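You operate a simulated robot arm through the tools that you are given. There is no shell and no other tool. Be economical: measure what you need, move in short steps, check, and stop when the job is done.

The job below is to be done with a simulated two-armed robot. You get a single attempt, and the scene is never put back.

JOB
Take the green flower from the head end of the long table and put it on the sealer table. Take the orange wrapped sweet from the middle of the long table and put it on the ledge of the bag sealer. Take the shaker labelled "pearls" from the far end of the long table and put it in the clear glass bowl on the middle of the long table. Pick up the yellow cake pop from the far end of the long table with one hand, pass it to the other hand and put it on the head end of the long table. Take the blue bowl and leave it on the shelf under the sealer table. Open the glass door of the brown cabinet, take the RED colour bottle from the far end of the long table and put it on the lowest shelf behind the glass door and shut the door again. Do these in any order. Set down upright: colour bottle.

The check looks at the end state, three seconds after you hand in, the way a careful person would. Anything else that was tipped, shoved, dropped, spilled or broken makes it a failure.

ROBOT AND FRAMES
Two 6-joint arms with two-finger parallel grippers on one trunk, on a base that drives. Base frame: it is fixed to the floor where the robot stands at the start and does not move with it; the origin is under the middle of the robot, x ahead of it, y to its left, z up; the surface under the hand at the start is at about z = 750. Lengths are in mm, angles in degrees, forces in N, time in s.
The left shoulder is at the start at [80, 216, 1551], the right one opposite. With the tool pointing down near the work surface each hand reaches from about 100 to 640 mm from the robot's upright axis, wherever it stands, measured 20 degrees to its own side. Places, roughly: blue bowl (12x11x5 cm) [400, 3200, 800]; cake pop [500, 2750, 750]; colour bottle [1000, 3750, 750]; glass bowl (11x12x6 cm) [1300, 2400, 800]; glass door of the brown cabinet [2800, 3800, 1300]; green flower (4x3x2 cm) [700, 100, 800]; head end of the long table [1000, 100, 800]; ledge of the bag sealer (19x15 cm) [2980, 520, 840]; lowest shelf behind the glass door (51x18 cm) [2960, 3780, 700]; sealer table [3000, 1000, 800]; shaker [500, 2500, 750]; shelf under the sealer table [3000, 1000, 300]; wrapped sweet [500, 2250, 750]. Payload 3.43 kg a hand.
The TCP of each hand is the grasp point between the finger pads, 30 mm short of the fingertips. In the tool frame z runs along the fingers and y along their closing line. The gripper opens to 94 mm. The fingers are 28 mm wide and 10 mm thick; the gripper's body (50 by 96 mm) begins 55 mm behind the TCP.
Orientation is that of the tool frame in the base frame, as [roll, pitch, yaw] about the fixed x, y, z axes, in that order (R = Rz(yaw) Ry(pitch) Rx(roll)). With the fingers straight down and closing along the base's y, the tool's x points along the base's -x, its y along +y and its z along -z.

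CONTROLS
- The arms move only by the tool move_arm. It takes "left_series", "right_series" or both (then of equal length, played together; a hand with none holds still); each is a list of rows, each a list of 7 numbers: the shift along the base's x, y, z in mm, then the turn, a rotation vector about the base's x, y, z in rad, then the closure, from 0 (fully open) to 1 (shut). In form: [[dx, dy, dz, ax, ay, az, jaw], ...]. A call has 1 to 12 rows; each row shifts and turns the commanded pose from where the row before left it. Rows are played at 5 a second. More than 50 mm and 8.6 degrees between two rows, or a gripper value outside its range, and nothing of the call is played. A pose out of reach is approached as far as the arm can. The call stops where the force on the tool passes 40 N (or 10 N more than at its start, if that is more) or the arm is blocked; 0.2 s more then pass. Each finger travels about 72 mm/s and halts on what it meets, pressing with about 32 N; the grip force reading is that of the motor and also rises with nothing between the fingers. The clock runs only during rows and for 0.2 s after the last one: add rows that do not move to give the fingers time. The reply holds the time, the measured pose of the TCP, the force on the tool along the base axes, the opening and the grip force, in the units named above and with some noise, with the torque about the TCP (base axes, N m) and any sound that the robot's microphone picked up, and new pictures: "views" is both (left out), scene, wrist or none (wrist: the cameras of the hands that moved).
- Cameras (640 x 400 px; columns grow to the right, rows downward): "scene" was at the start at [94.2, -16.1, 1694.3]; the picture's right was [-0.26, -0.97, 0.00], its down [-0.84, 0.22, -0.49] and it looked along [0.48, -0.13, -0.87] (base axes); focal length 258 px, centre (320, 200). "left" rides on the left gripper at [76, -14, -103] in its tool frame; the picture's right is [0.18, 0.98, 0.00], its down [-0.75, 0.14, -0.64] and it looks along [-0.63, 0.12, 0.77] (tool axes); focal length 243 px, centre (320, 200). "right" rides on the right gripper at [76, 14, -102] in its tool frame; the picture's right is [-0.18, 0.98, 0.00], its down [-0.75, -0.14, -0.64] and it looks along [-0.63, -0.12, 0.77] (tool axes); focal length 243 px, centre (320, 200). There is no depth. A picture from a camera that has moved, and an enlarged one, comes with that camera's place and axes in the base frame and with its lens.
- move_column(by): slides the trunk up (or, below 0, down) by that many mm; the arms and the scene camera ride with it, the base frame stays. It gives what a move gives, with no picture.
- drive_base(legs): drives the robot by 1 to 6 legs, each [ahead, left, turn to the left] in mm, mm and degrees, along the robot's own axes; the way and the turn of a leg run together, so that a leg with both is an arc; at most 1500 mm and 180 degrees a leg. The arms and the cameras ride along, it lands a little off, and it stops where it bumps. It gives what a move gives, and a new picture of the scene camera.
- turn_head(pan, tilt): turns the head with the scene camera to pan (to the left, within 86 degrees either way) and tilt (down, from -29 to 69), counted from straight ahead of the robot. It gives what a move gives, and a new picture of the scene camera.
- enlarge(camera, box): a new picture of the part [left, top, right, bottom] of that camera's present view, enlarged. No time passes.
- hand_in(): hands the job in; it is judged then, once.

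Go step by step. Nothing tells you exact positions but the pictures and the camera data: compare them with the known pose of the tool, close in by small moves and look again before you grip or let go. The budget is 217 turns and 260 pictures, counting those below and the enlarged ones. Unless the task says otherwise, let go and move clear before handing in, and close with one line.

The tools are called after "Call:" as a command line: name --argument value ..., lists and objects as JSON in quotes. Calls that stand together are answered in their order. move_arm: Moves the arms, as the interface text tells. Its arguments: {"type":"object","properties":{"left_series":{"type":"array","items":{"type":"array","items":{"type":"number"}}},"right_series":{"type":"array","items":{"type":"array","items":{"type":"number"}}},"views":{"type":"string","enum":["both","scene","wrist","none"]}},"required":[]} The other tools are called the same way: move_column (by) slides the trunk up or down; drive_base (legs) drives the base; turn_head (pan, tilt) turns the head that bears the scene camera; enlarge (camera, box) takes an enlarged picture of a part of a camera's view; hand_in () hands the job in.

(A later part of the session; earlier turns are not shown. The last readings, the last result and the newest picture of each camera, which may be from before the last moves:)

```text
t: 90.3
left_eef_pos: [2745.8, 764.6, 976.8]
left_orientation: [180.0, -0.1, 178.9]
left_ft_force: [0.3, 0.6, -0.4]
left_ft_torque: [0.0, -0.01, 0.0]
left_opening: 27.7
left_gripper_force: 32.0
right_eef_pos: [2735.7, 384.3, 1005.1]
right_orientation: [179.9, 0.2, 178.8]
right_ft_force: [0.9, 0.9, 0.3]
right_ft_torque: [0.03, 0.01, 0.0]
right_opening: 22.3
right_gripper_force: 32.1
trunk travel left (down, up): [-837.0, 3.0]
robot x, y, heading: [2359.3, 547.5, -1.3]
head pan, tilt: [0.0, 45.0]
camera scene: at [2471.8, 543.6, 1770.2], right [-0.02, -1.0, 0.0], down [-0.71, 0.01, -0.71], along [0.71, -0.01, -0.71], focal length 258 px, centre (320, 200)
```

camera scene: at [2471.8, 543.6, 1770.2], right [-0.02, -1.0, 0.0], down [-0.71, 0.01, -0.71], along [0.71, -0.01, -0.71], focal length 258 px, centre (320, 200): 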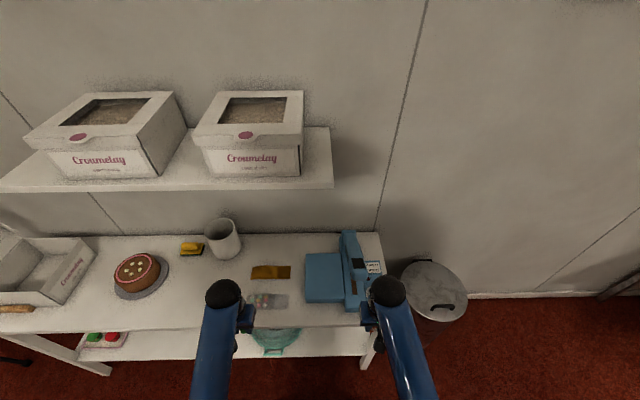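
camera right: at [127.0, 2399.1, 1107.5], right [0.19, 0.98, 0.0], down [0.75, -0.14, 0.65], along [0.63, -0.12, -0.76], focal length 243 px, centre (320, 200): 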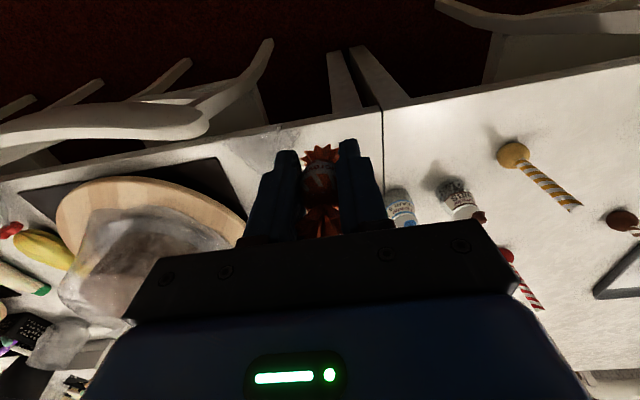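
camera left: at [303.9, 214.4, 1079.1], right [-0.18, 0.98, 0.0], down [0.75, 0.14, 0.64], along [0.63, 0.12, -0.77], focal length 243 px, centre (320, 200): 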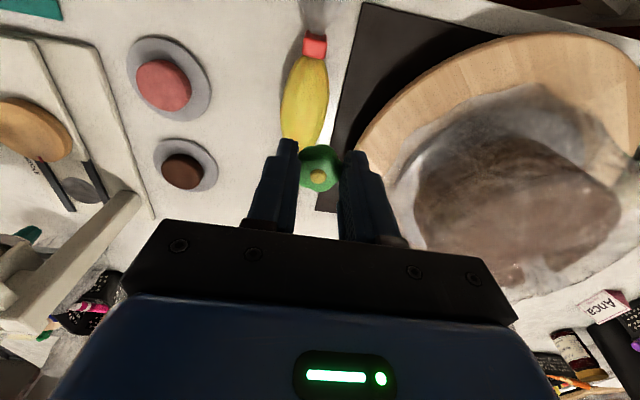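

Call:
enlarge --camera "scene" --box '[220, 210, 420, 335]'

Call:
enlarge --camera "scene" --box '[0, 210, 320, 400]'

```text
3.20 times, centred on (320, 272) of scene
camera zoom: at [2471.8, 543.6, 1770.2], right [-0.02, -1.0, 0.0], down [-0.71, 0.01, -0.71], along [0.71, -0.01, -0.71], focal length 824 px, centre (320, -32)
```

zoom: 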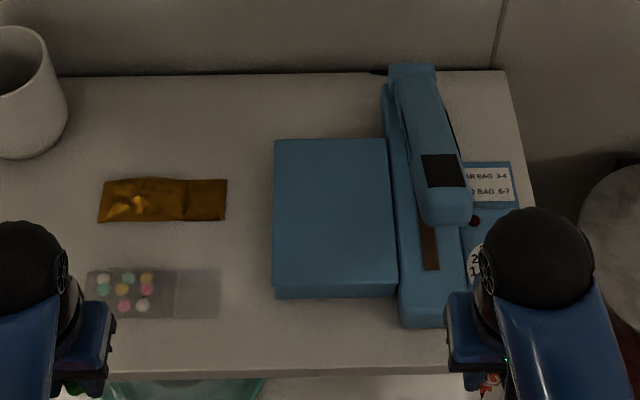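

```text
2.00 times, centred on (160, 305) of scene
camera zoom: at [2471.8, 543.6, 1770.2], right [-0.02, -1.0, 0.0], down [-0.71, 0.01, -0.71], along [0.71, -0.01, -0.71], focal length 515 px, centre (640, -10)
```

zoom: 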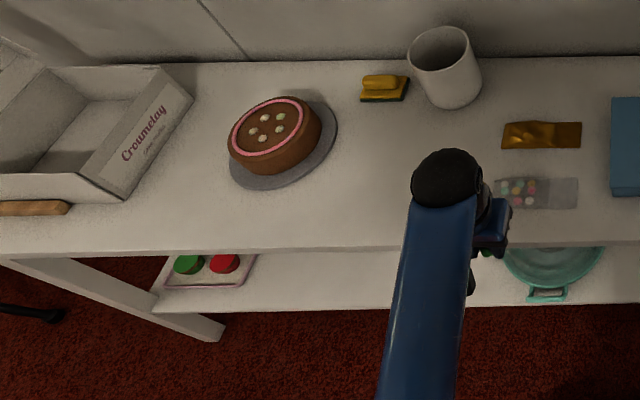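

The ledge spans about x 2885–3080, y 445–580 at z≈840; a free table spot for the flower is around [2910, 950]. I'll drive a bit closer and left.

Call:
drive_base --legs '[[80, 150, 1.3]]'

Call:
move_arm --right_series '[[40, -5, -15, 0, 0, 0, 0.85], [40, -5, -15, 0, 0, 0, 0.85], [25, -5, -15, 0, 0, 0, 0.85], [0, 0, 0, 0, 0, 0, 0.85]]' --left_series '[[30, 10, -20, 0, 0, 0, 0.85], [30, 10, -20, 0, 0, 0, 0.85], [30, 10, -20, 0, 0, 0, 0.85], [0, 0, 0, 0, 0, 0, 0.85]]' --views "both"

```text
t: 91.7
left_eef_pos: [2821.1, 914.0, 978.2]
left_orientation: [179.8, 0.1, -179.7]
left_ft_force: [-0.4, 0.5, 0.2]
left_ft_torque: [0.06, -0.01, -0.01]
left_opening: 27.8
left_gripper_force: 31.6
right_eef_pos: [2820.4, 533.6, 1005.3]
right_orientation: [179.8, 0.4, -179.8]
right_ft_force: [-0.2, 0.4, -0.1]
right_ft_torque: [0.01, -0.01, -0.01]
right_opening: 22.6
right_gripper_force: 31.9
trunk travel left (down, up): [-837.0, 3.0]
robot x, y, heading: [2439.2, 682.6, 0.5]
head pan, tilt: [0.0, 45.0]
camera scene: at [2551.3, 684.0, 1770.4], right [0.01, -1.0, 0.0], down [-0.71, 0.0, -0.71], along [0.71, 0.01, -0.71], focal length 258 px, centre (320, 200)
```

scene: 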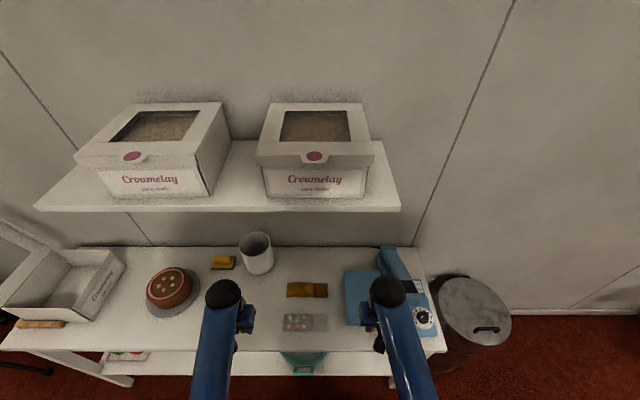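

```text
t: 92.7
left_eef_pos: [2911.0, 948.0, 914.3]
left_orientation: [180.0, 0.0, -179.7]
left_ft_force: [-1.1, 0.4, -0.2]
left_ft_torque: [-0.03, -0.03, 0.02]
left_opening: 27.7
left_gripper_force: 32.8
right_eef_pos: [2926.0, 519.5, 961.0]
right_orientation: [-179.9, 0.2, -179.7]
right_ft_force: [0.2, -0.2, 0.2]
right_ft_torque: [-0.01, -0.02, 0.01]
right_opening: 22.6
right_gripper_force: 32.0
trunk travel left (down, up): [-837.0, 3.0]
robot x, y, heading: [2444.1, 686.8, 0.3]
head pan, tilt: [0.0, 45.0]
camera scene: at [2552.9, 689.9, 1770.2], right [0.0, -1.0, 0.0], down [-0.71, 0.0, -0.71], along [0.71, 0.0, -0.71], focal length 258 px, centre (320, 200)
camera right: at [2849.8, 535.4, 1062.9], right [0.18, 0.98, 0.0], down [0.75, -0.14, 0.65], along [0.63, -0.12, -0.76], focal length 243 px, centre (320, 200)
camera left: at [2834.1, 934.5, 1016.8], right [-0.19, 0.98, 0.0], down [0.75, 0.15, 0.64], along [0.63, 0.12, -0.77], focal length 243 px, centre (320, 200)
```

scene: 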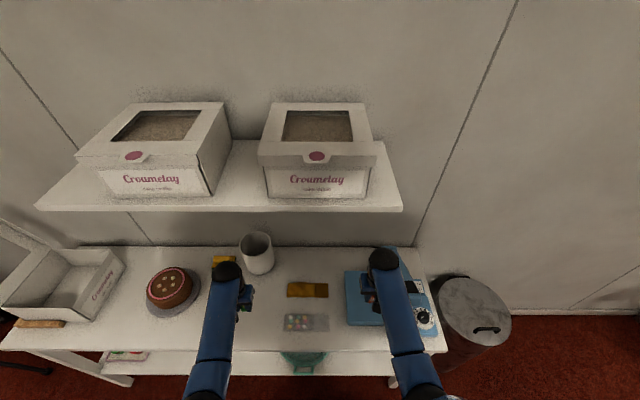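
right: 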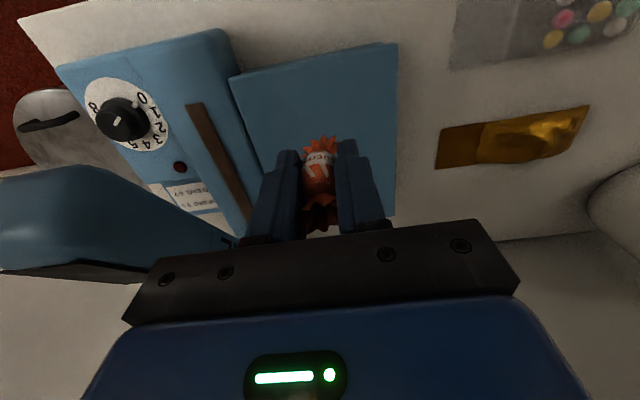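
left: 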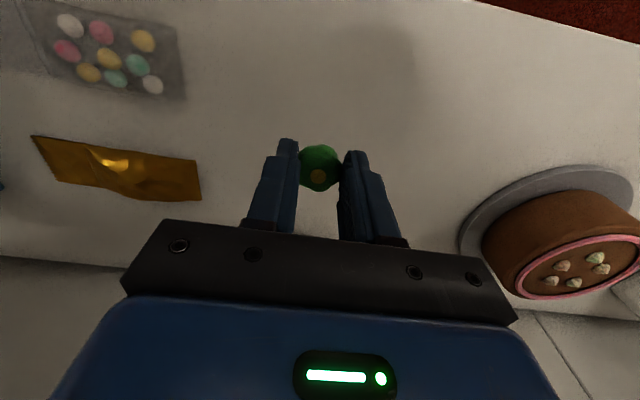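

Both are in place above their targets; the sealer's lever is close on the right, so I'll set the sweet nearer [2935, 537]. Descending both most of the way.

Call:
move_arm --right_series '[[9, 17, -18, 0, 0, 0, 0.85], [0, 0, -18, 0, 0, 0, 0.85], [0, 0, -18, 0, 0, 0, 0.85], [0, 0, -18, 0, 0, 0, 0.85], [0, 0, 0, 0, 0, 0, 0.85]]' --left_series '[[0, 0, -18, 0, 0, 0, 0.85], [0, 0, -18, 0, 0, 0, 0.85], [0, 0, -18, 0, 0, 0, 0.85], [0, 0, -16, 0, 0, 0, 0.85], [0, 0, 0, 0, 0, 0, 0.85]]' --views "wrist"

```text
t: 93.9
left_eef_pos: [2913.9, 945.5, 845.6]
left_orientation: [179.9, -0.1, -179.7]
left_ft_force: [0.6, 1.1, 0.4]
left_ft_torque: [0.0, -0.02, 0.05]
left_opening: 27.7
left_gripper_force: 31.6
right_eef_pos: [2935.4, 538.1, 886.9]
right_orientation: [180.0, 0.2, -179.8]
right_ft_force: [-0.6, -0.2, -0.1]
right_ft_torque: [-0.03, 0.01, 0.0]
right_opening: 22.3
right_gripper_force: 32.0
trunk travel left (down, up): [-837.0, 3.0]
robot x, y, heading: [2439.8, 689.7, 0.1]
head pan, tilt: [0.0, 45.0]
camera right: at [2859.4, 552.4, 988.8], right [0.18, 0.98, 0.0], down [0.75, -0.14, 0.64], along [0.63, -0.12, -0.76], focal length 243 px, centre (320, 200)
camera left: at [2836.7, 932.8, 947.0], right [-0.19, 0.98, 0.0], down [0.75, 0.14, 0.64], along [0.63, 0.12, -0.77], focal length 243 px, centre (320, 200)
```

right: 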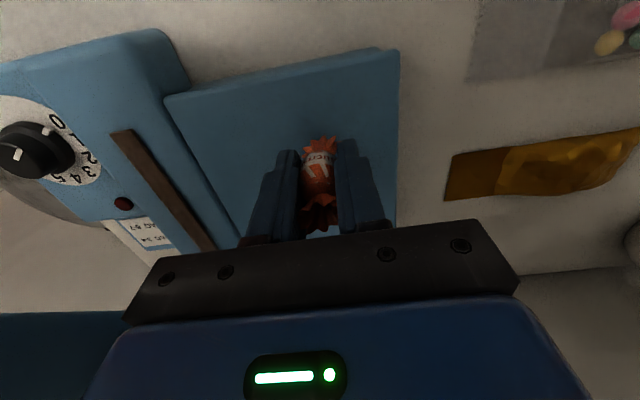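
left: 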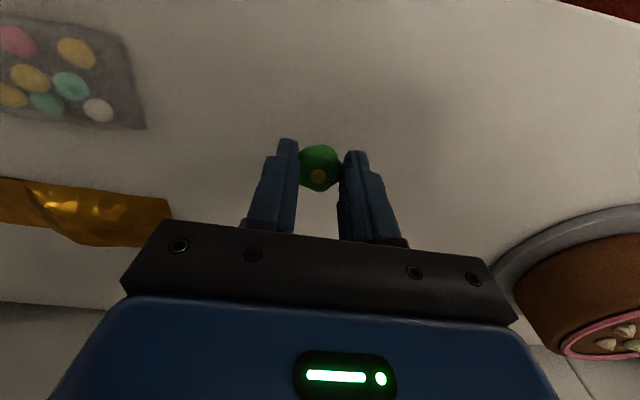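

Heights are consistent. I'll lower in small steps, watching force.

Call:
move_arm --right_series '[[0, 0, -2, 0, 0, 0, 0.85], [0, 0, -2, 0, 0, 0, 0.85], [0, 0, 0, 0, 0, 0, 0.85]]' --left_series '[[0, 0, -3, 0, 0, 0, 0.85], [0, 0, -3, 0, 0, 0, 0.85], [0, 0, 0, 0, 0, 0, 0.85]]' --views "none"

Call:
move_arm --right_series '[[0, 0, -2, 0, 0, 0, 0.85], [0, 0, 0, 0, 0, 0, 0.85]]' --left_series '[[0, 0, -2, 0, 0, 0, 0.85], [0, 0, 0, 0, 0, 0, 0.85]]' --views "wrist"

```text
t: 94.7
left_eef_pos: [2912.1, 946.7, 839.8]
left_orientation: [180.0, -0.1, -179.7]
left_ft_force: [-0.2, 0.6, -0.1]
left_ft_torque: [-0.01, 0.04, 0.0]
left_opening: 27.8
left_gripper_force: 32.0
right_eef_pos: [2936.0, 536.5, 884.0]
right_orientation: [-180.0, 0.2, -179.8]
right_ft_force: [-0.2, -0.3, 0.2]
right_ft_torque: [0.0, 0.0, 0.02]
right_opening: 22.4
right_gripper_force: 32.3
trunk travel left (down, up): [-837.0, 3.0]
robot x, y, heading: [2442.5, 689.2, 0.4]
head pan, tilt: [0.0, 45.0]
```

```text
t: 95.3
left_eef_pos: [2912.4, 945.8, 839.1]
left_orientation: [180.0, -0.1, -179.7]
left_ft_force: [-0.5, 0.5, -0.1]
left_ft_torque: [0.03, -0.01, -0.02]
left_opening: 27.8
left_gripper_force: 31.6
right_eef_pos: [2935.9, 538.0, 882.5]
right_orientation: [-180.0, 0.2, -179.9]
right_ft_force: [0.5, 0.1, -0.3]
right_ft_torque: [0.04, -0.01, -0.01]
right_opening: 22.4
right_gripper_force: 32.6
trunk travel left (down, up): [-837.0, 3.0]
robot x, y, heading: [2439.6, 685.5, 0.2]
head pan, tilt: [0.0, 45.0]
camera right: at [2859.1, 552.9, 983.1], right [0.18, 0.98, 0.0], down [0.75, -0.14, 0.64], along [0.63, -0.12, -0.76], focal length 243 px, centre (320, 200)
camera left: at [2835.7, 933.1, 940.1], right [-0.19, 0.98, 0.0], down [0.75, 0.14, 0.64], along [0.63, 0.12, -0.77], focal length 243 px, centre (320, 200)
```

right: 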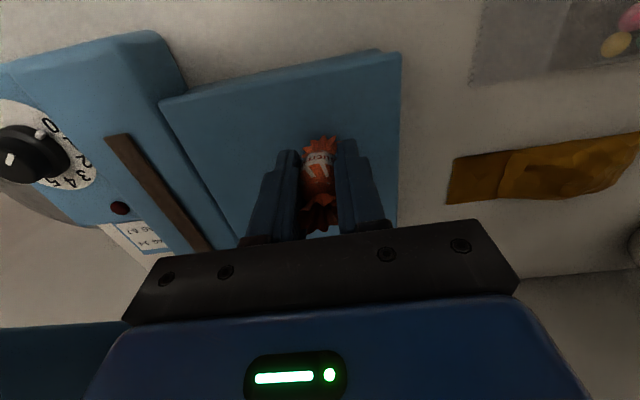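
left: 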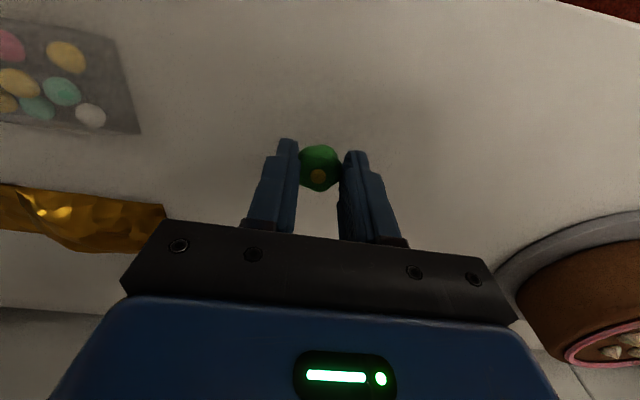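

No contact yet; the sealer table seems lower than 800. I'll keep lowering both gradually.

Call:
move_arm --right_series '[[0, 0, -2, 0, 0, 0, 0.85], [0, 0, -2, 0, 0, 0, 0.85], [0, 0, 0, 0, 0, 0, 0.85]]' --left_series '[[0, 0, -10, 0, 0, 0, 0.85], [0, 0, -10, 0, 0, 0, 0.85], [0, 0, 0, 0, 0, 0, 0.85]]' --views "wrist"

Call:
move_arm --right_series '[[0, 0, -3, 0, 0, 0, 0.85], [0, 0, 0, 0, 0, 0, 0.85]]' --left_series '[[0, 0, -5, 0, 0, 0, 0.85], [0, 0, 0, 0, 0, 0, 0.85]]' --views "none"

Call:
enlarge --camera "right" --box '[240, 110, 400, 210]'

Call:
enlarge --camera "left" --box '[240, 110, 400, 210]'

```text
t: 96.1
left_eef_pos: [2912.7, 944.8, 818.3]
left_orientation: [179.9, -0.2, -179.7]
left_ft_force: [-0.3, -0.6, -0.1]
left_ft_torque: [-0.03, 0.02, 0.0]
left_opening: 27.6
left_gripper_force: 31.9
right_eef_pos: [2933.8, 538.9, 878.9]
right_orientation: [-180.0, 0.2, -179.8]
right_ft_force: [0.6, -0.9, 4.0]
right_ft_torque: [-0.01, 0.09, 0.0]
right_opening: 22.1
right_gripper_force: 31.8
trunk travel left (down, up): [-837.0, 3.0]
robot x, y, heading: [2444.1, 682.3, 0.5]
head pan, tilt: [0.0, 45.0]
camera right: at [2858.5, 553.2, 979.1], right [0.18, 0.98, 0.0], down [0.75, -0.14, 0.64], along [0.63, -0.12, -0.76], focal length 243 px, centre (320, 200)
camera left: at [2836.0, 932.6, 920.8], right [-0.19, 0.98, 0.0], down [0.75, 0.14, 0.64], along [0.63, 0.12, -0.77], focal length 243 px, centre (320, 200)
```

right: 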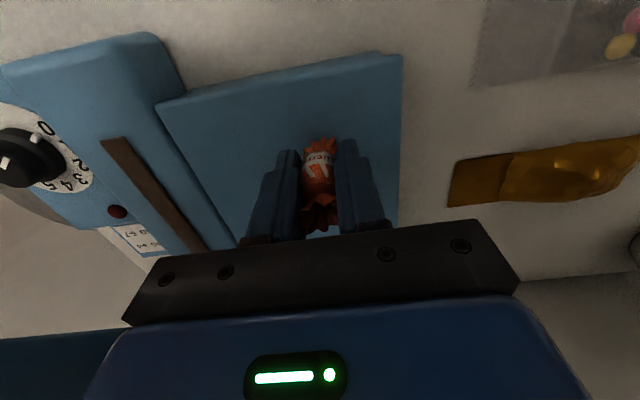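
left: 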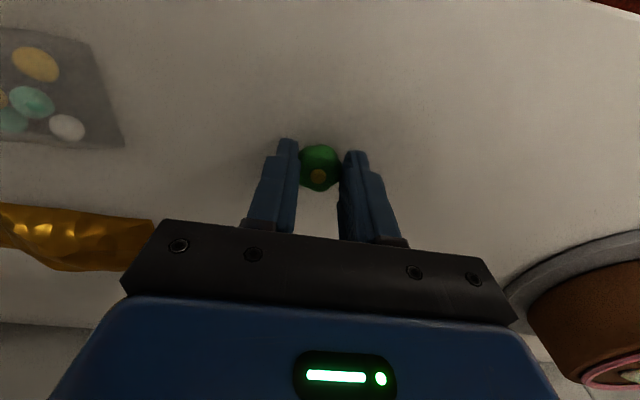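

```text
t: 96.7
left_eef_pos: [2912.0, 945.3, 817.5]
left_orientation: [179.9, 0.4, -179.7]
left_ft_force: [-2.1, 0.8, 22.8]
left_ft_torque: [-0.01, -0.04, 0.0]
left_opening: 27.6
left_gripper_force: 31.9
right_eef_pos: [2933.1, 538.4, 877.2]
right_orientation: [180.0, 0.6, -179.7]
right_ft_force: [1.8, -0.5, 11.0]
right_ft_torque: [-0.06, -0.05, 0.03]
right_opening: 22.3
right_gripper_force: 31.8
trunk travel left (down, up): [-837.0, 3.0]
robot x, y, heading: [2440.2, 689.0, 0.3]
head pan, tilt: [0.0, 45.0]
```

```text
4.00 times, centred on (320, 160) of right
camera zoom: at [2856.5, 553.3, 978.5], right [0.18, 0.98, 0.0], down [0.75, -0.14, 0.65], along [0.64, -0.11, -0.76], focal length 970 px, centre (320, 360)
```

zoom: 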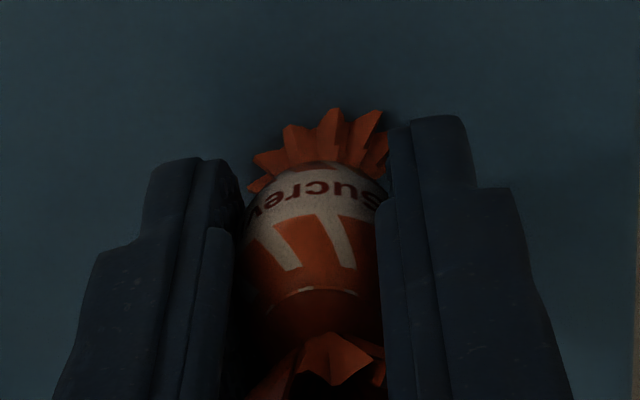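

```text
4.00 times, centred on (320, 160) of left
camera zoom: at [2835.3, 932.4, 918.3], right [-0.19, 0.98, 0.0], down [0.75, 0.14, 0.65], along [0.63, 0.12, -0.76], focal length 970 px, centre (320, 360)
```

zoom: 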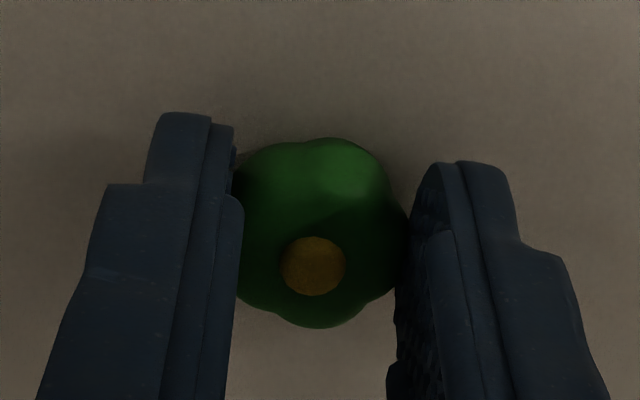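

Both objects are in contact with their surfaces. I'll ease off, open gently and lift away.

Call:
move_arm --right_series '[[0, 0, 1.5, 0, 0, 0, 0.85], [0, 0, 0, 0, 0, 0, 0.72], [0, 0, 0, 0, 0, 0, 0.6], [0, 0, 0, 0, 0, 0, 0.45], [0, 0, 0, 0, 0, 0, 0.4], [0, 0, 20, 0, 0, 0, 0.4], [0, 0, 40, 0, 0, 0, 0.4], [0, 0, 40, 0, 0, 0, 0.4], [-30, 0, 30, 0, 0, 0, 0.4], [-30, 0, 10, 0, 0, 0, 0.4]]' --left_series '[[0, 0, 3, 0, 0, 0, 0.85], [0, 0, 0, 0, 0, 0, 0.7], [0, 0, 0, 0, 0, 0, 0.6], [0, 0, 0, 0, 0, 0, 0.45], [0, 0, 0, 0, 0, 0, 0.4], [0, 0, 20, 0, 0, 0, 0.4], [0, 0, 40, 0, 0, 0, 0.4], [0, 0, 40, 0, 0, 0, 0.4], [-30, 0, 30, 0, 0, 0, 0.4], [-30, 0, 10, 0, 0, 0, 0.4]]' --views "both"

```text
t: 98.9
left_eef_pos: [2849.0, 944.9, 956.8]
left_orientation: [-180.0, 0.2, -179.7]
left_ft_force: [-0.6, -0.3, 0.2]
left_ft_torque: [0.0, -0.06, -0.03]
left_opening: 56.5
left_gripper_force: 0.0
right_eef_pos: [2869.3, 537.8, 1019.1]
right_orientation: [179.9, 0.3, -179.6]
right_ft_force: [-0.4, -0.5, 0.1]
right_ft_torque: [0.0, -0.05, 0.02]
right_opening: 56.7
right_gripper_force: 0.1
trunk travel left (down, up): [-837.0, 3.0]
robot x, y, heading: [2439.5, 686.4, 0.3]
head pan, tilt: [0.0, 45.0]
camera scene: at [2547.6, 688.3, 1770.6], right [0.0, -1.0, 0.0], down [-0.7, 0.0, -0.71], along [0.71, 0.0, -0.7], focal length 258 px, centre (320, 200)
camera right: at [2793.4, 552.1, 1120.2], right [0.18, 0.98, 0.0], down [0.75, -0.14, 0.65], along [0.64, -0.12, -0.76], focal length 243 px, centre (320, 200)
camera left: at [2772.3, 932.0, 1057.7], right [-0.19, 0.98, 0.0], down [0.75, 0.14, 0.64], along [0.63, 0.12, -0.77], focal length 243 px, centre (320, 200)
```

scene: 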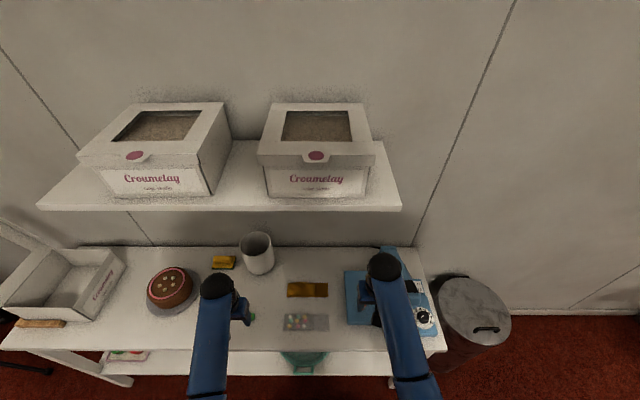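
right: 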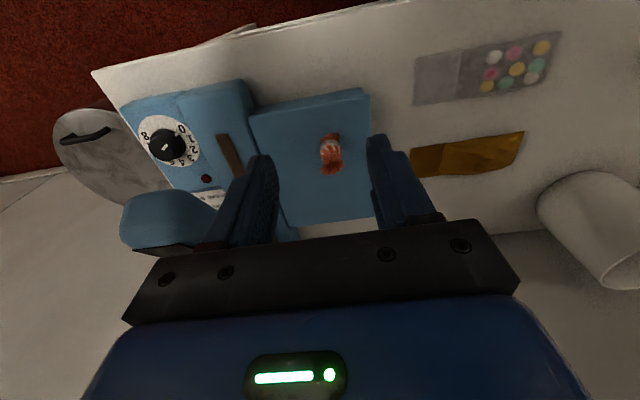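
left: 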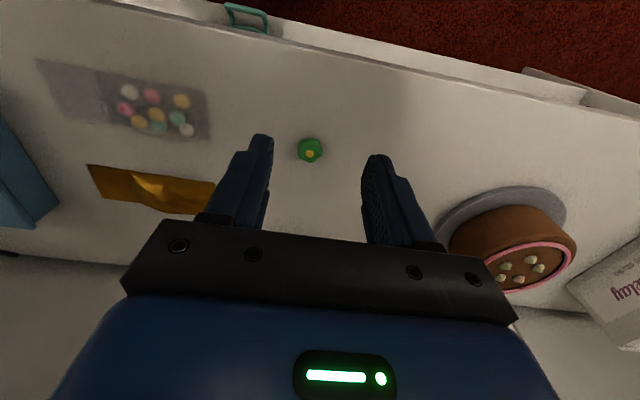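

Flower and sweet are set down well. Next I'll back off a little and look along the far corridor toward the cabinet and the bottles.

Call:
drive_base --legs '[[-90, 0, 0]]'

Call:
turn_head --pan 80 --tilt 30

```text
t: 100.0
left_eef_pos: [2771.9, 945.1, 950.8]
left_orientation: [-180.0, -0.4, -179.7]
left_ft_force: [0.2, 0.0, -0.9]
left_ft_torque: [-0.02, 0.04, 0.02]
left_opening: 56.4
left_gripper_force: 0.1
right_eef_pos: [2794.1, 538.3, 1013.2]
right_orientation: [-179.9, -0.3, -179.6]
right_ft_force: [0.2, 0.6, 0.6]
right_ft_torque: [-0.01, 0.05, -0.03]
right_opening: 56.2
right_gripper_force: 0.0
trunk travel left (down, up): [-837.0, 3.0]
robot x, y, heading: [2358.2, 689.5, 0.3]
head pan, tilt: [0.0, 45.0]
camera scene: at [2481.3, 688.5, 1768.8], right [0.01, -1.0, 0.0], down [-0.71, 0.0, -0.7], along [0.7, 0.0, -0.71], focal length 258 px, centre (320, 200)
```

scene: 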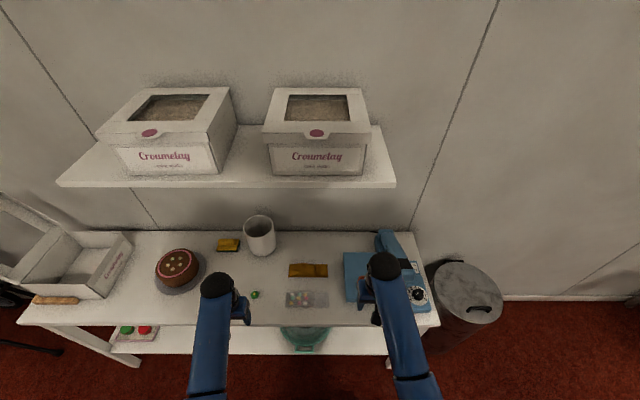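

```text
t: 101.5
left_eef_pos: [2765.1, 947.2, 955.3]
left_orientation: [-179.9, 0.0, -179.7]
left_ft_force: [-0.8, 0.2, 0.5]
left_ft_torque: [-0.03, -0.03, 0.03]
left_opening: 56.3
left_gripper_force: 0.0
right_eef_pos: [2787.1, 536.5, 1018.2]
right_orientation: [-179.9, 0.2, -179.7]
right_ft_force: [-0.5, 1.5, -0.4]
right_ft_torque: [0.02, 0.0, -0.01]
right_opening: 56.3
right_gripper_force: 0.1
trunk travel left (down, up): [-837.0, 3.0]
robot x, y, heading: [2354.0, 687.6, 0.3]
head pan, tilt: [80.0, 30.0]
camera scene: at [2399.4, 777.1, 1792.8], right [0.99, -0.17, 0.0], down [-0.08, -0.49, -0.87], along [0.15, 0.85, -0.5], focal length 258 px, centre (320, 200)
```

scene: 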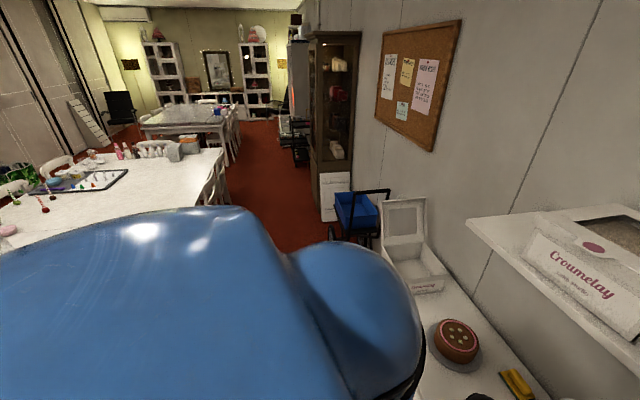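

The corridor is clear on to the cabinet. Driving along it to about y≈3150.

Call:
drive_base --legs '[[-70, 0, 0], [0, 1250, 0], [0, 1200, 0]]'

Call:
turn_head --pan 40 --tilt 20

```text
t: 114.1
left_eef_pos: [2690.1, 3383.3, 955.6]
left_orientation: [179.9, 0.0, -179.9]
left_ft_force: [0.4, 0.2, 0.6]
left_ft_torque: [-0.03, -0.02, 0.01]
left_opening: 56.4
left_gripper_force: 0.2
right_eef_pos: [2710.6, 2975.9, 1017.3]
right_orientation: [179.9, 0.2, -179.9]
right_ft_force: [0.2, 0.8, 1.0]
right_ft_torque: [0.03, -0.01, 0.02]
right_opening: 56.5
right_gripper_force: 0.0
trunk travel left (down, up): [-837.0, 3.0]
robot x, y, heading: [2277.7, 3126.3, 0.2]
head pan, tilt: [80.0, 30.0]
camera scene: at [2324.1, 3215.7, 1792.9], right [0.99, -0.17, 0.0], down [-0.09, -0.49, -0.87], along [0.15, 0.85, -0.5], focal length 258 px, centre (320, 200)
```

scene: 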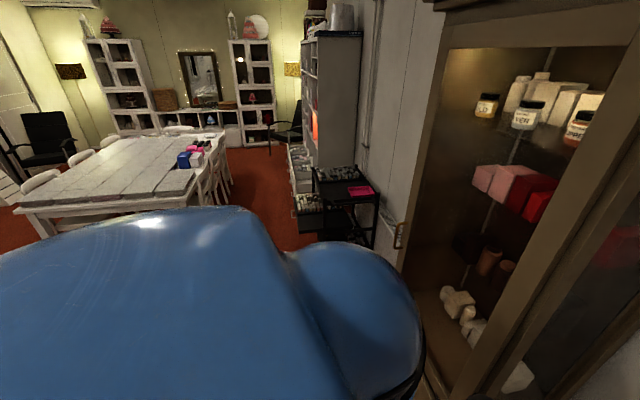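

```text
t: 115.2
left_eef_pos: [2689.8, 3385.8, 954.5]
left_orientation: [-180.0, 0.1, -179.9]
left_ft_force: [-1.5, 0.0, -0.7]
left_ft_torque: [0.01, -0.01, -0.03]
left_opening: 56.4
left_gripper_force: 0.1
right_eef_pos: [2710.0, 2977.0, 1017.6]
right_orientation: [179.9, 0.1, -179.8]
right_ft_force: [-0.3, -0.9, 0.3]
right_ft_torque: [-0.01, 0.04, -0.01]
right_opening: 56.5
right_gripper_force: 0.1
trunk travel left (down, up): [-837.0, 3.0]
robot x, y, heading: [2276.9, 3128.5, 0.3]
head pan, tilt: [40.0, 20.0]
camera scene: at [2379.9, 3188.4, 1808.8], right [0.65, -0.76, 0.0], down [-0.26, -0.22, -0.94], along [0.72, 0.61, -0.34], focal length 258 px, centre (320, 200)
```

scene: 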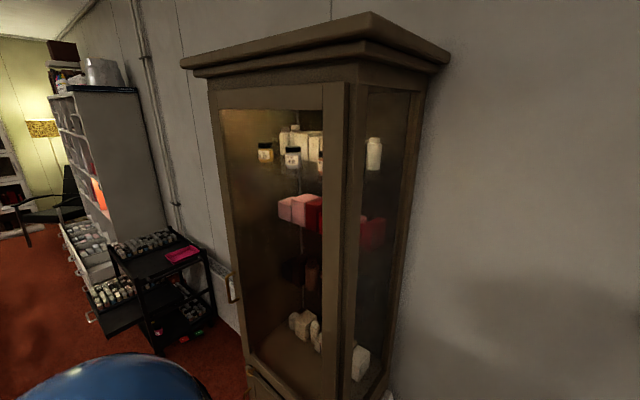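

The cabinet's glass door faces me, handle on its left side. I'll enlarge it.

Call:
enlarge --camera "scene" --box '[190, 240, 382, 360]'

Call:
turn_head --pan 55 --tilt 40

```text
3.33 times, centred on (286, 300) of scene
camera zoom: at [2379.9, 3188.4, 1808.8], right [0.65, -0.76, 0.0], down [-0.26, -0.22, -0.94], along [0.72, 0.61, -0.34], focal length 859 px, centre (433, -133)
```

zoom: 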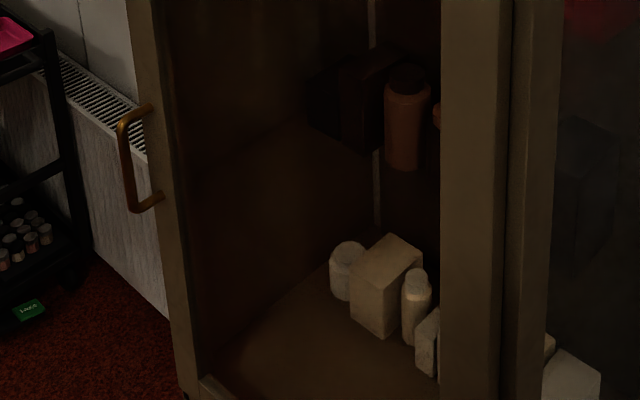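

```text
t: 116.0
left_eef_pos: [2688.9, 3384.2, 954.9]
left_orientation: [180.0, 0.1, -179.7]
left_ft_force: [-0.3, -1.3, 0.1]
left_ft_torque: [-0.02, 0.0, -0.01]
left_opening: 56.6
left_gripper_force: 0.1
right_eef_pos: [2710.5, 2977.0, 1017.7]
right_orientation: [-180.0, 0.2, -179.8]
right_ft_force: [-0.6, -0.8, -0.1]
right_ft_torque: [0.0, -0.01, 0.03]
right_opening: 56.5
right_gripper_force: 0.1
trunk travel left (down, up): [-837.0, 3.0]
robot x, y, heading: [2279.2, 3127.3, 0.2]
head pan, tilt: [55.0, 40.0]
camera scene: at [2357.4, 3197.8, 1777.5], right [0.82, -0.57, 0.0], down [-0.37, -0.53, -0.77], along [0.44, 0.63, -0.64], focal length 258 px, centre (320, 200)
```

scene: 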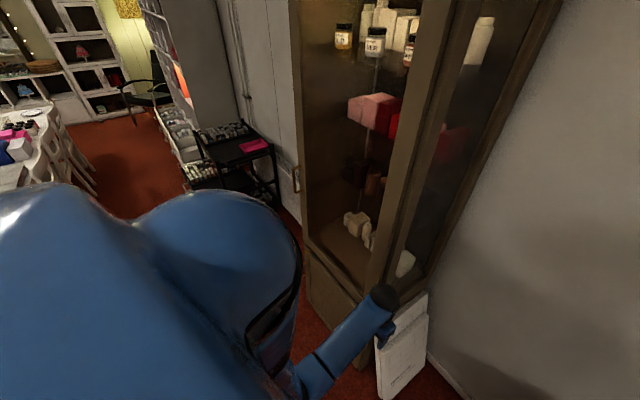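

I'll turn the robot left to look at the bottle row at the table's end.

Call:
drive_base --legs '[[0, 0, 90], [600, 0, 0]]'

Call:
turn_head --pan 70 --tilt 35

```text
t: 123.2
left_eef_pos: [2051.2, 4145.9, 955.5]
left_orientation: [179.9, 0.1, -91.6]
left_ft_force: [-0.3, 1.4, -0.2]
left_ft_torque: [0.01, 0.0, -0.01]
left_opening: 56.6
left_gripper_force: 0.0
right_eef_pos: [2460.4, 4151.6, 1019.0]
right_orientation: [180.0, 0.3, -91.7]
right_ft_force: [-0.6, -0.1, 0.4]
right_ft_torque: [0.04, -0.01, 0.01]
right_opening: 56.3
right_gripper_force: 0.0
trunk travel left (down, up): [-837.0, 3.0]
robot x, y, heading: [2295.7, 3728.1, 88.4]
head pan, tilt: [55.0, 40.0]
camera scene: at [2227.7, 3806.3, 1777.6], right [0.6, 0.8, 0.0], down [0.52, -0.38, -0.77], along [-0.61, 0.46, -0.64], focal length 258 px, centre (320, 200)
```

scene: 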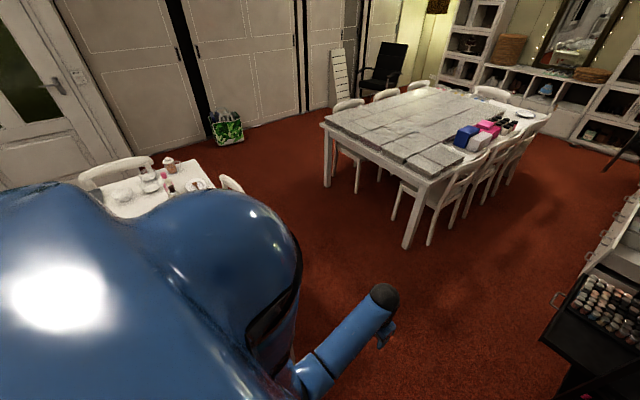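

```text
t: 123.9
left_eef_pos: [2049.7, 4146.6, 954.8]
left_orientation: [-179.9, 0.0, -91.7]
left_ft_force: [0.7, 0.1, -0.3]
left_ft_torque: [0.03, 0.02, 0.01]
left_opening: 56.4
left_gripper_force: 0.1
right_eef_pos: [2460.1, 4154.2, 1017.9]
right_orientation: [179.9, 0.2, -91.7]
right_ft_force: [-0.1, 0.4, -0.8]
right_ft_torque: [-0.01, -0.02, 0.04]
right_opening: 56.3
right_gripper_force: 0.1
trunk travel left (down, up): [-837.0, 3.0]
robot x, y, heading: [2295.1, 3727.5, 88.4]
head pan, tilt: [70.0, 35.0]
camera scene: at [2214.2, 3790.6, 1785.0], right [0.37, 0.93, 0.0], down [0.53, -0.21, -0.82], along [-0.76, 0.3, -0.57], focal length 258 px, centre (320, 200)
```

scene: 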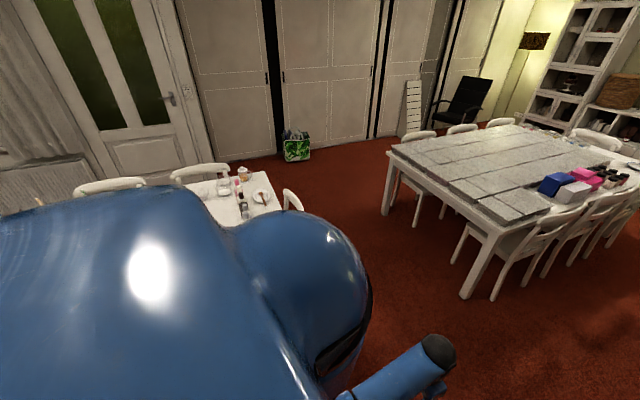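

There's a wide gap between the long table's end and the next table (y≈5300). I'll go round and face the end from beside its chair.

Call:
drive_base --legs '[[920, 0, 1.6], [0, 0, 90], [750, 0, 0], [0, 0, 90]]'

Call:
turn_head --pan -15 --tilt 50

```text
t: 140.1
left_eef_pos: [1788.7, 4250.4, 954.3]
left_orientation: [-180.0, 0.0, 86.2]
left_ft_force: [-0.6, 0.0, 0.6]
left_ft_torque: [-0.01, -0.03, 0.03]
left_opening: 56.4
left_gripper_force: 0.1
right_eef_pos: [1380.3, 4258.1, 1018.1]
right_orientation: [179.9, 0.2, 86.2]
right_ft_force: [-0.4, -0.7, -0.3]
right_ft_torque: [0.02, -0.02, 0.03]
right_opening: 56.6
right_gripper_force: 0.1
trunk travel left (down, up): [-837.0, 3.0]
robot x, y, heading: [1562.0, 4678.0, -94.0]
head pan, tilt: [70.0, 35.0]
camera scene: at [1638.6, 4614.0, 1785.0], right [-0.4, -0.92, 0.0], down [-0.52, 0.23, -0.82], along [0.75, -0.33, -0.57], focal length 258 px, centre (320, 200)
```

scene: 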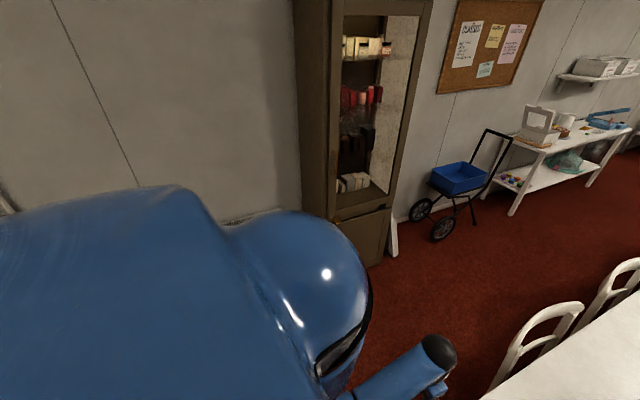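

```text
t: 141.7
left_eef_pos: [1788.8, 4251.1, 955.3]
left_orientation: [180.0, 0.0, 86.2]
left_ft_force: [-0.5, 1.4, 0.2]
left_ft_torque: [0.0, 0.03, -0.01]
left_opening: 56.4
left_gripper_force: 0.0
right_eef_pos: [1380.5, 4258.9, 1018.3]
right_orientation: [180.0, 0.2, 86.2]
right_ft_force: [-0.1, -0.2, -0.7]
right_ft_torque: [-0.03, 0.02, 0.02]
right_opening: 56.4
right_gripper_force: 0.2
trunk travel left (down, up): [-837.0, 3.0]
robot x, y, heading: [1561.3, 4677.8, -93.7]
head pan, tilt: [-15.0, 50.0]
camera scene: at [1533.7, 4576.5, 1763.3], right [-0.95, 0.32, 0.0], down [0.25, 0.73, -0.64], along [-0.21, -0.61, -0.77], focal length 258 px, centre (320, 200)
```

scene: 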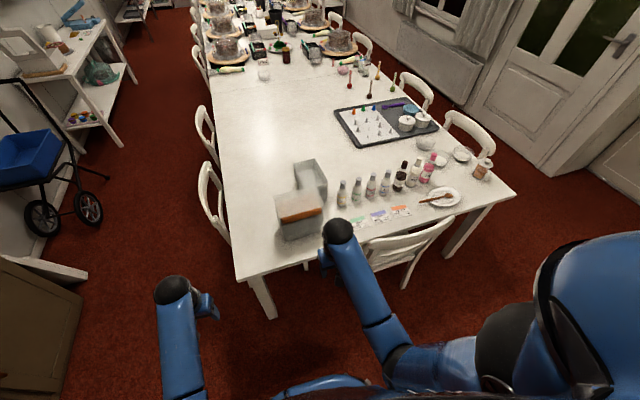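

Bottles are in clear view. Enlarging them to read the labels.

Call:
enlarge --camera "scene" --box '[320, 150, 448, 230]'

Call:
enlarge --camera "scene" --box '[330, 165, 394, 205]'

```text
5.00 times, centred on (384, 190) of scene
camera zoom: at [1533.7, 4576.5, 1763.3], right [-0.95, 0.32, 0.0], down [0.25, 0.73, -0.64], along [-0.21, -0.61, -0.77], focal length 1288 px, centre (0, 250)
```

zoom: 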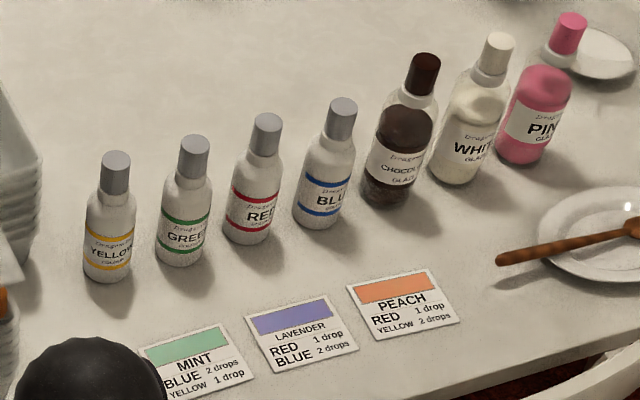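

```text
10.00 times, centred on (362, 185) of scene
camera zoom: at [1533.7, 4576.5, 1763.3], right [-0.95, 0.32, 0.0], down [0.25, 0.73, -0.64], along [-0.21, -0.61, -0.77], focal length 2576 px, centre (-100, 350)
```

zoom: 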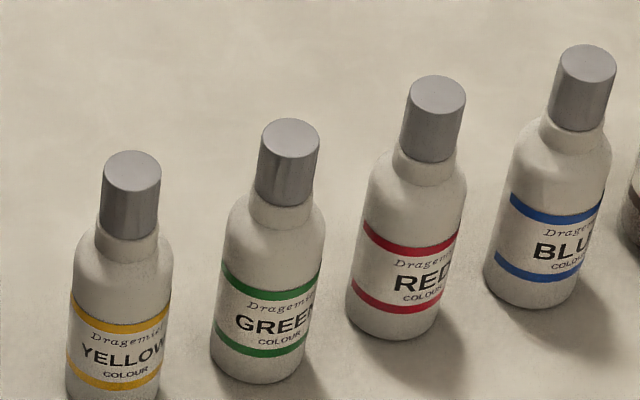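

RED is the third bottle, standing at about [1002, 3835], cap top near z≈895. I'll align the right shoulder with it and plan a 45° tilted grasp.

Call:
drive_base --legs '[[0, -330, 3.7], [130, 0, 0]]'

Call:
turn_head --pan -20 --tilt 60

```text
t: 144.7
left_eef_pos: [1485.4, 4154.7, 957.0]
left_orientation: [180.0, 0.2, 89.6]
left_ft_force: [-0.3, 0.4, 0.4]
left_ft_torque: [-0.05, -0.02, 0.0]
left_opening: 56.2
left_gripper_force: 0.1
right_eef_pos: [1076.4, 4138.2, 1018.5]
right_orientation: [180.0, 0.5, 89.6]
right_ft_force: [-0.4, 0.6, 0.0]
right_ft_torque: [0.0, -0.02, 0.02]
right_opening: 56.6
right_gripper_force: 0.0
trunk travel left (down, up): [-837.0, 3.0]
robot x, y, heading: [1234.8, 4564.6, -90.5]
head pan, tilt: [-15.0, 50.0]
camera scene: at [1210.2, 4467.8, 1763.8], right [-0.96, 0.26, 0.0], down [0.2, 0.74, -0.65], along [-0.17, -0.62, -0.76], focal length 258 px, centre (320, 200)
```

scene: 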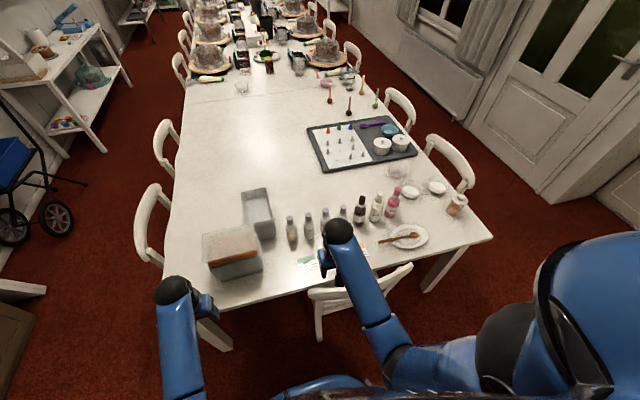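

```text
t: 145.4
left_eef_pos: [1484.6, 4151.7, 954.7]
left_orientation: [-179.9, 0.0, 89.6]
left_ft_force: [-0.3, -0.5, -0.1]
left_ft_torque: [-0.05, -0.03, -0.03]
left_opening: 56.6
left_gripper_force: 0.0
right_eef_pos: [1075.8, 4135.6, 1016.7]
right_orientation: [179.9, 0.4, 89.6]
right_ft_force: [0.1, -0.4, -0.3]
right_ft_torque: [0.03, 0.0, -0.01]
right_opening: 56.7
right_gripper_force: 0.0
trunk travel left (down, up): [-837.0, 3.0]
robot x, y, heading: [1231.4, 4565.8, -90.3]
head pan, tilt: [-20.0, 60.0]
camera scene: at [1207.6, 4474.5, 1750.8], right [-0.94, 0.35, 0.0], down [0.3, 0.81, -0.5], along [-0.17, -0.47, -0.87], focal length 258 px, centre (320, 200)
```

scene: 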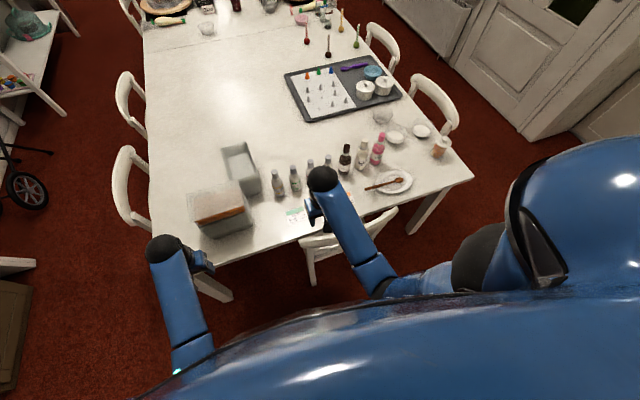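

Tilting the right hand 45° forward and moving to a pre-grasp position behind the red bottle.

Call:
move_arm --right_series '[[-10.5, -30, -13, -0.112, 0, 0, 0.25], [-10.5, -30, -13, -0.112, 0, 0, 0.25], [-10.5, -30, -13, -0.112, 0, 0, 0.25], [-10.5, -30, -13, -0.112, 0, 0, 0.25], [-10.5, -30, -13, -0.112, 0, 0, 0.25], [-10.5, -20, -13, -0.112, 0, 0, 0.25], [-10.5, -20, -13, -0.112, 0, 0, 0.25], [0, 0, 0, 0, 0, 0, 0.25]]' --views "both"

Call:
enlarge --camera "right" --box '[160, 0, 480, 200]'

```text
t: 147.2
left_eef_pos: [1485.3, 4151.4, 954.0]
left_orientation: [-180.0, -0.1, 89.7]
left_ft_force: [-0.3, -0.4, 0.5]
left_ft_torque: [-0.01, 0.02, -0.01]
left_opening: 56.2
left_gripper_force: 0.1
right_eef_pos: [1001.7, 3943.3, 926.4]
right_orientation: [179.7, 45.2, 89.6]
right_ft_force: [-0.6, -0.7, 0.0]
right_ft_torque: [-0.01, -0.03, -0.01]
right_opening: 70.4
right_gripper_force: 0.1
trunk travel left (down, up): [-837.0, 3.0]
robot x, y, heading: [1233.2, 4563.2, -90.5]
head pan, tilt: [-20.0, 60.0]
camera scene: at [1208.0, 4472.5, 1750.7], right [-0.94, 0.35, 0.0], down [0.3, 0.81, -0.5], along [-0.17, -0.47, -0.87], focal length 258 px, centre (320, 200)
camera right: at [1017.4, 4071.4, 944.2], right [0.98, -0.13, 0.14], down [-0.15, -0.07, 0.99], along [-0.12, -0.99, -0.09], focal length 243 px, centre (320, 200)
```

scene: 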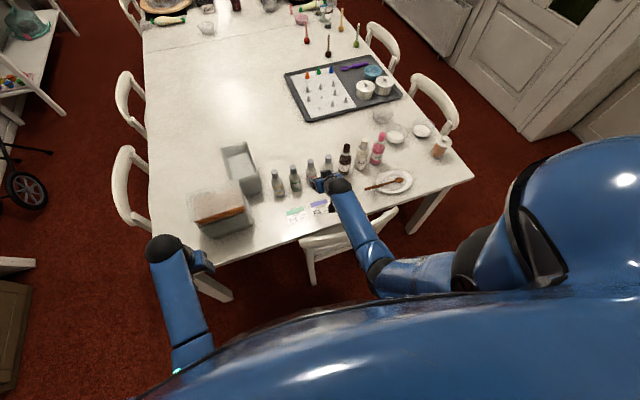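
right: 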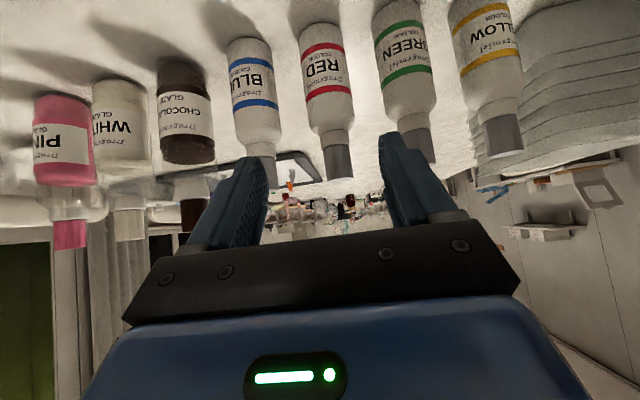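

```text
2.00 times, centred on (320, 100) of right
camera zoom: at [1017.4, 4071.4, 944.2], right [0.98, -0.13, 0.14], down [-0.15, -0.07, 0.99], along [-0.12, -0.99, -0.09], focal length 485 px, centre (320, 400)
```

zoom: 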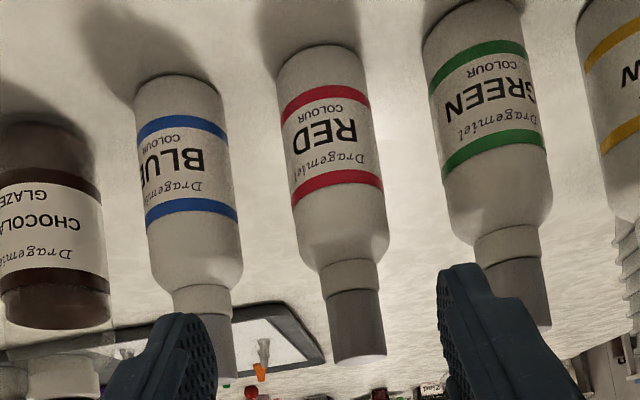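

The red bottle's axis is at about [1010, 3836], body about 47 mm wide. I'll approach halfway along the tilt and re-check alignment.

Call:
move_arm --right_series '[[8.3, -16, -27, 0, 0, 0, 0.25], [0, -17, -17, 0, 0, 0, 0.25], [0, -17, -17, 0, 0, 0, 0.25], [0, 0, 0, 0, 0, 0, 0.25]]' --views "wrist"

```text
t: 148.2
left_eef_pos: [1485.6, 4150.4, 954.6]
left_orientation: [-179.9, 0.0, 89.8]
left_ft_force: [-0.5, -0.2, 0.4]
left_ft_torque: [-0.02, -0.03, 0.02]
left_opening: 56.4
left_gripper_force: 0.1
right_eef_pos: [1011.9, 3897.1, 866.9]
right_orientation: [179.5, 45.2, 89.5]
right_ft_force: [0.3, 0.8, 0.2]
right_ft_torque: [0.03, 0.01, -0.01]
right_opening: 70.3
right_gripper_force: 0.1
trunk travel left (down, up): [-837.0, 3.0]
robot x, y, heading: [1229.9, 4565.0, -90.5]
head pan, tilt: [-20.0, 60.0]
camera right: at [1026.4, 4023.4, 883.8], right [0.98, -0.13, 0.14], down [-0.15, -0.07, 0.99], along [-0.12, -0.99, -0.09], focal length 243 px, centre (320, 200)
```

right: 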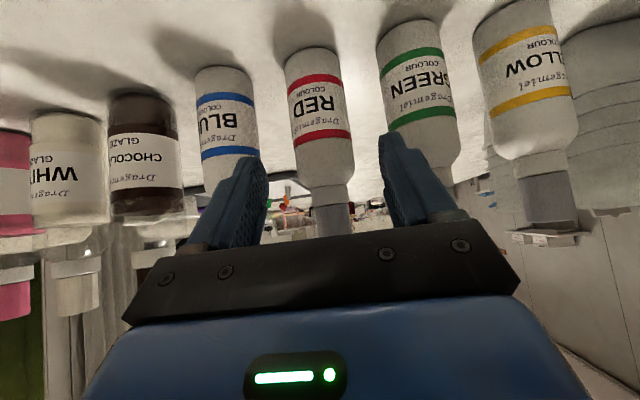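

Well centred. Continuing to the grasp position and closing.

Call:
move_arm --right_series '[[0, -18, -17, 0, 0, 0, 0.25], [0, -18, -17, 0, 0, 0, 0.25], [0, -18, -17, 0, 0, 0, 0.25], [0, 0, 0, 0, 0, 0, 0.25]]' --views "wrist"

```text
t: 149.2
left_eef_pos: [1485.5, 4150.6, 954.2]
left_orientation: [180.0, -0.1, 89.7]
left_ft_force: [0.3, -0.5, -0.7]
left_ft_torque: [0.03, -0.01, 0.03]
left_opening: 56.5
left_gripper_force: 0.1
right_eef_pos: [1008.1, 3878.9, 857.1]
right_orientation: [179.6, 45.1, 89.5]
right_ft_force: [-0.2, -0.4, 0.1]
right_ft_torque: [0.0, -0.03, 0.02]
right_opening: 70.4
right_gripper_force: 0.0
right hand out of reach, approached as far as the arm can: row 1, 2, 3
trunk travel left (down, up): [-837.0, 3.0]
robot x, y, heading: [1231.7, 4562.7, -90.4]
head pan, tilt: [-20.0, 60.0]
camera right: at [1023.7, 4006.4, 874.0], right [0.98, -0.13, 0.13], down [-0.15, -0.08, 0.99], along [-0.12, -0.99, -0.09], focal length 243 px, centre (320, 200)
```

right: 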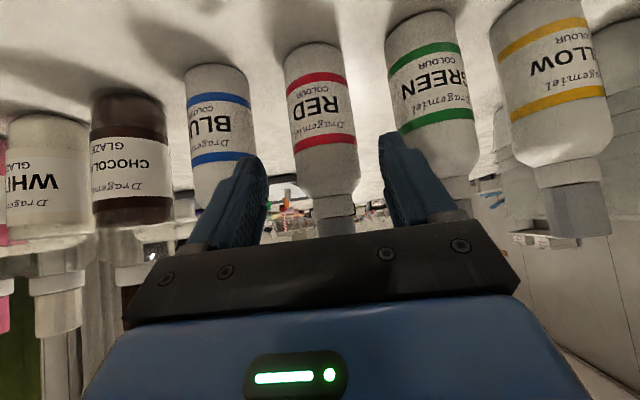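

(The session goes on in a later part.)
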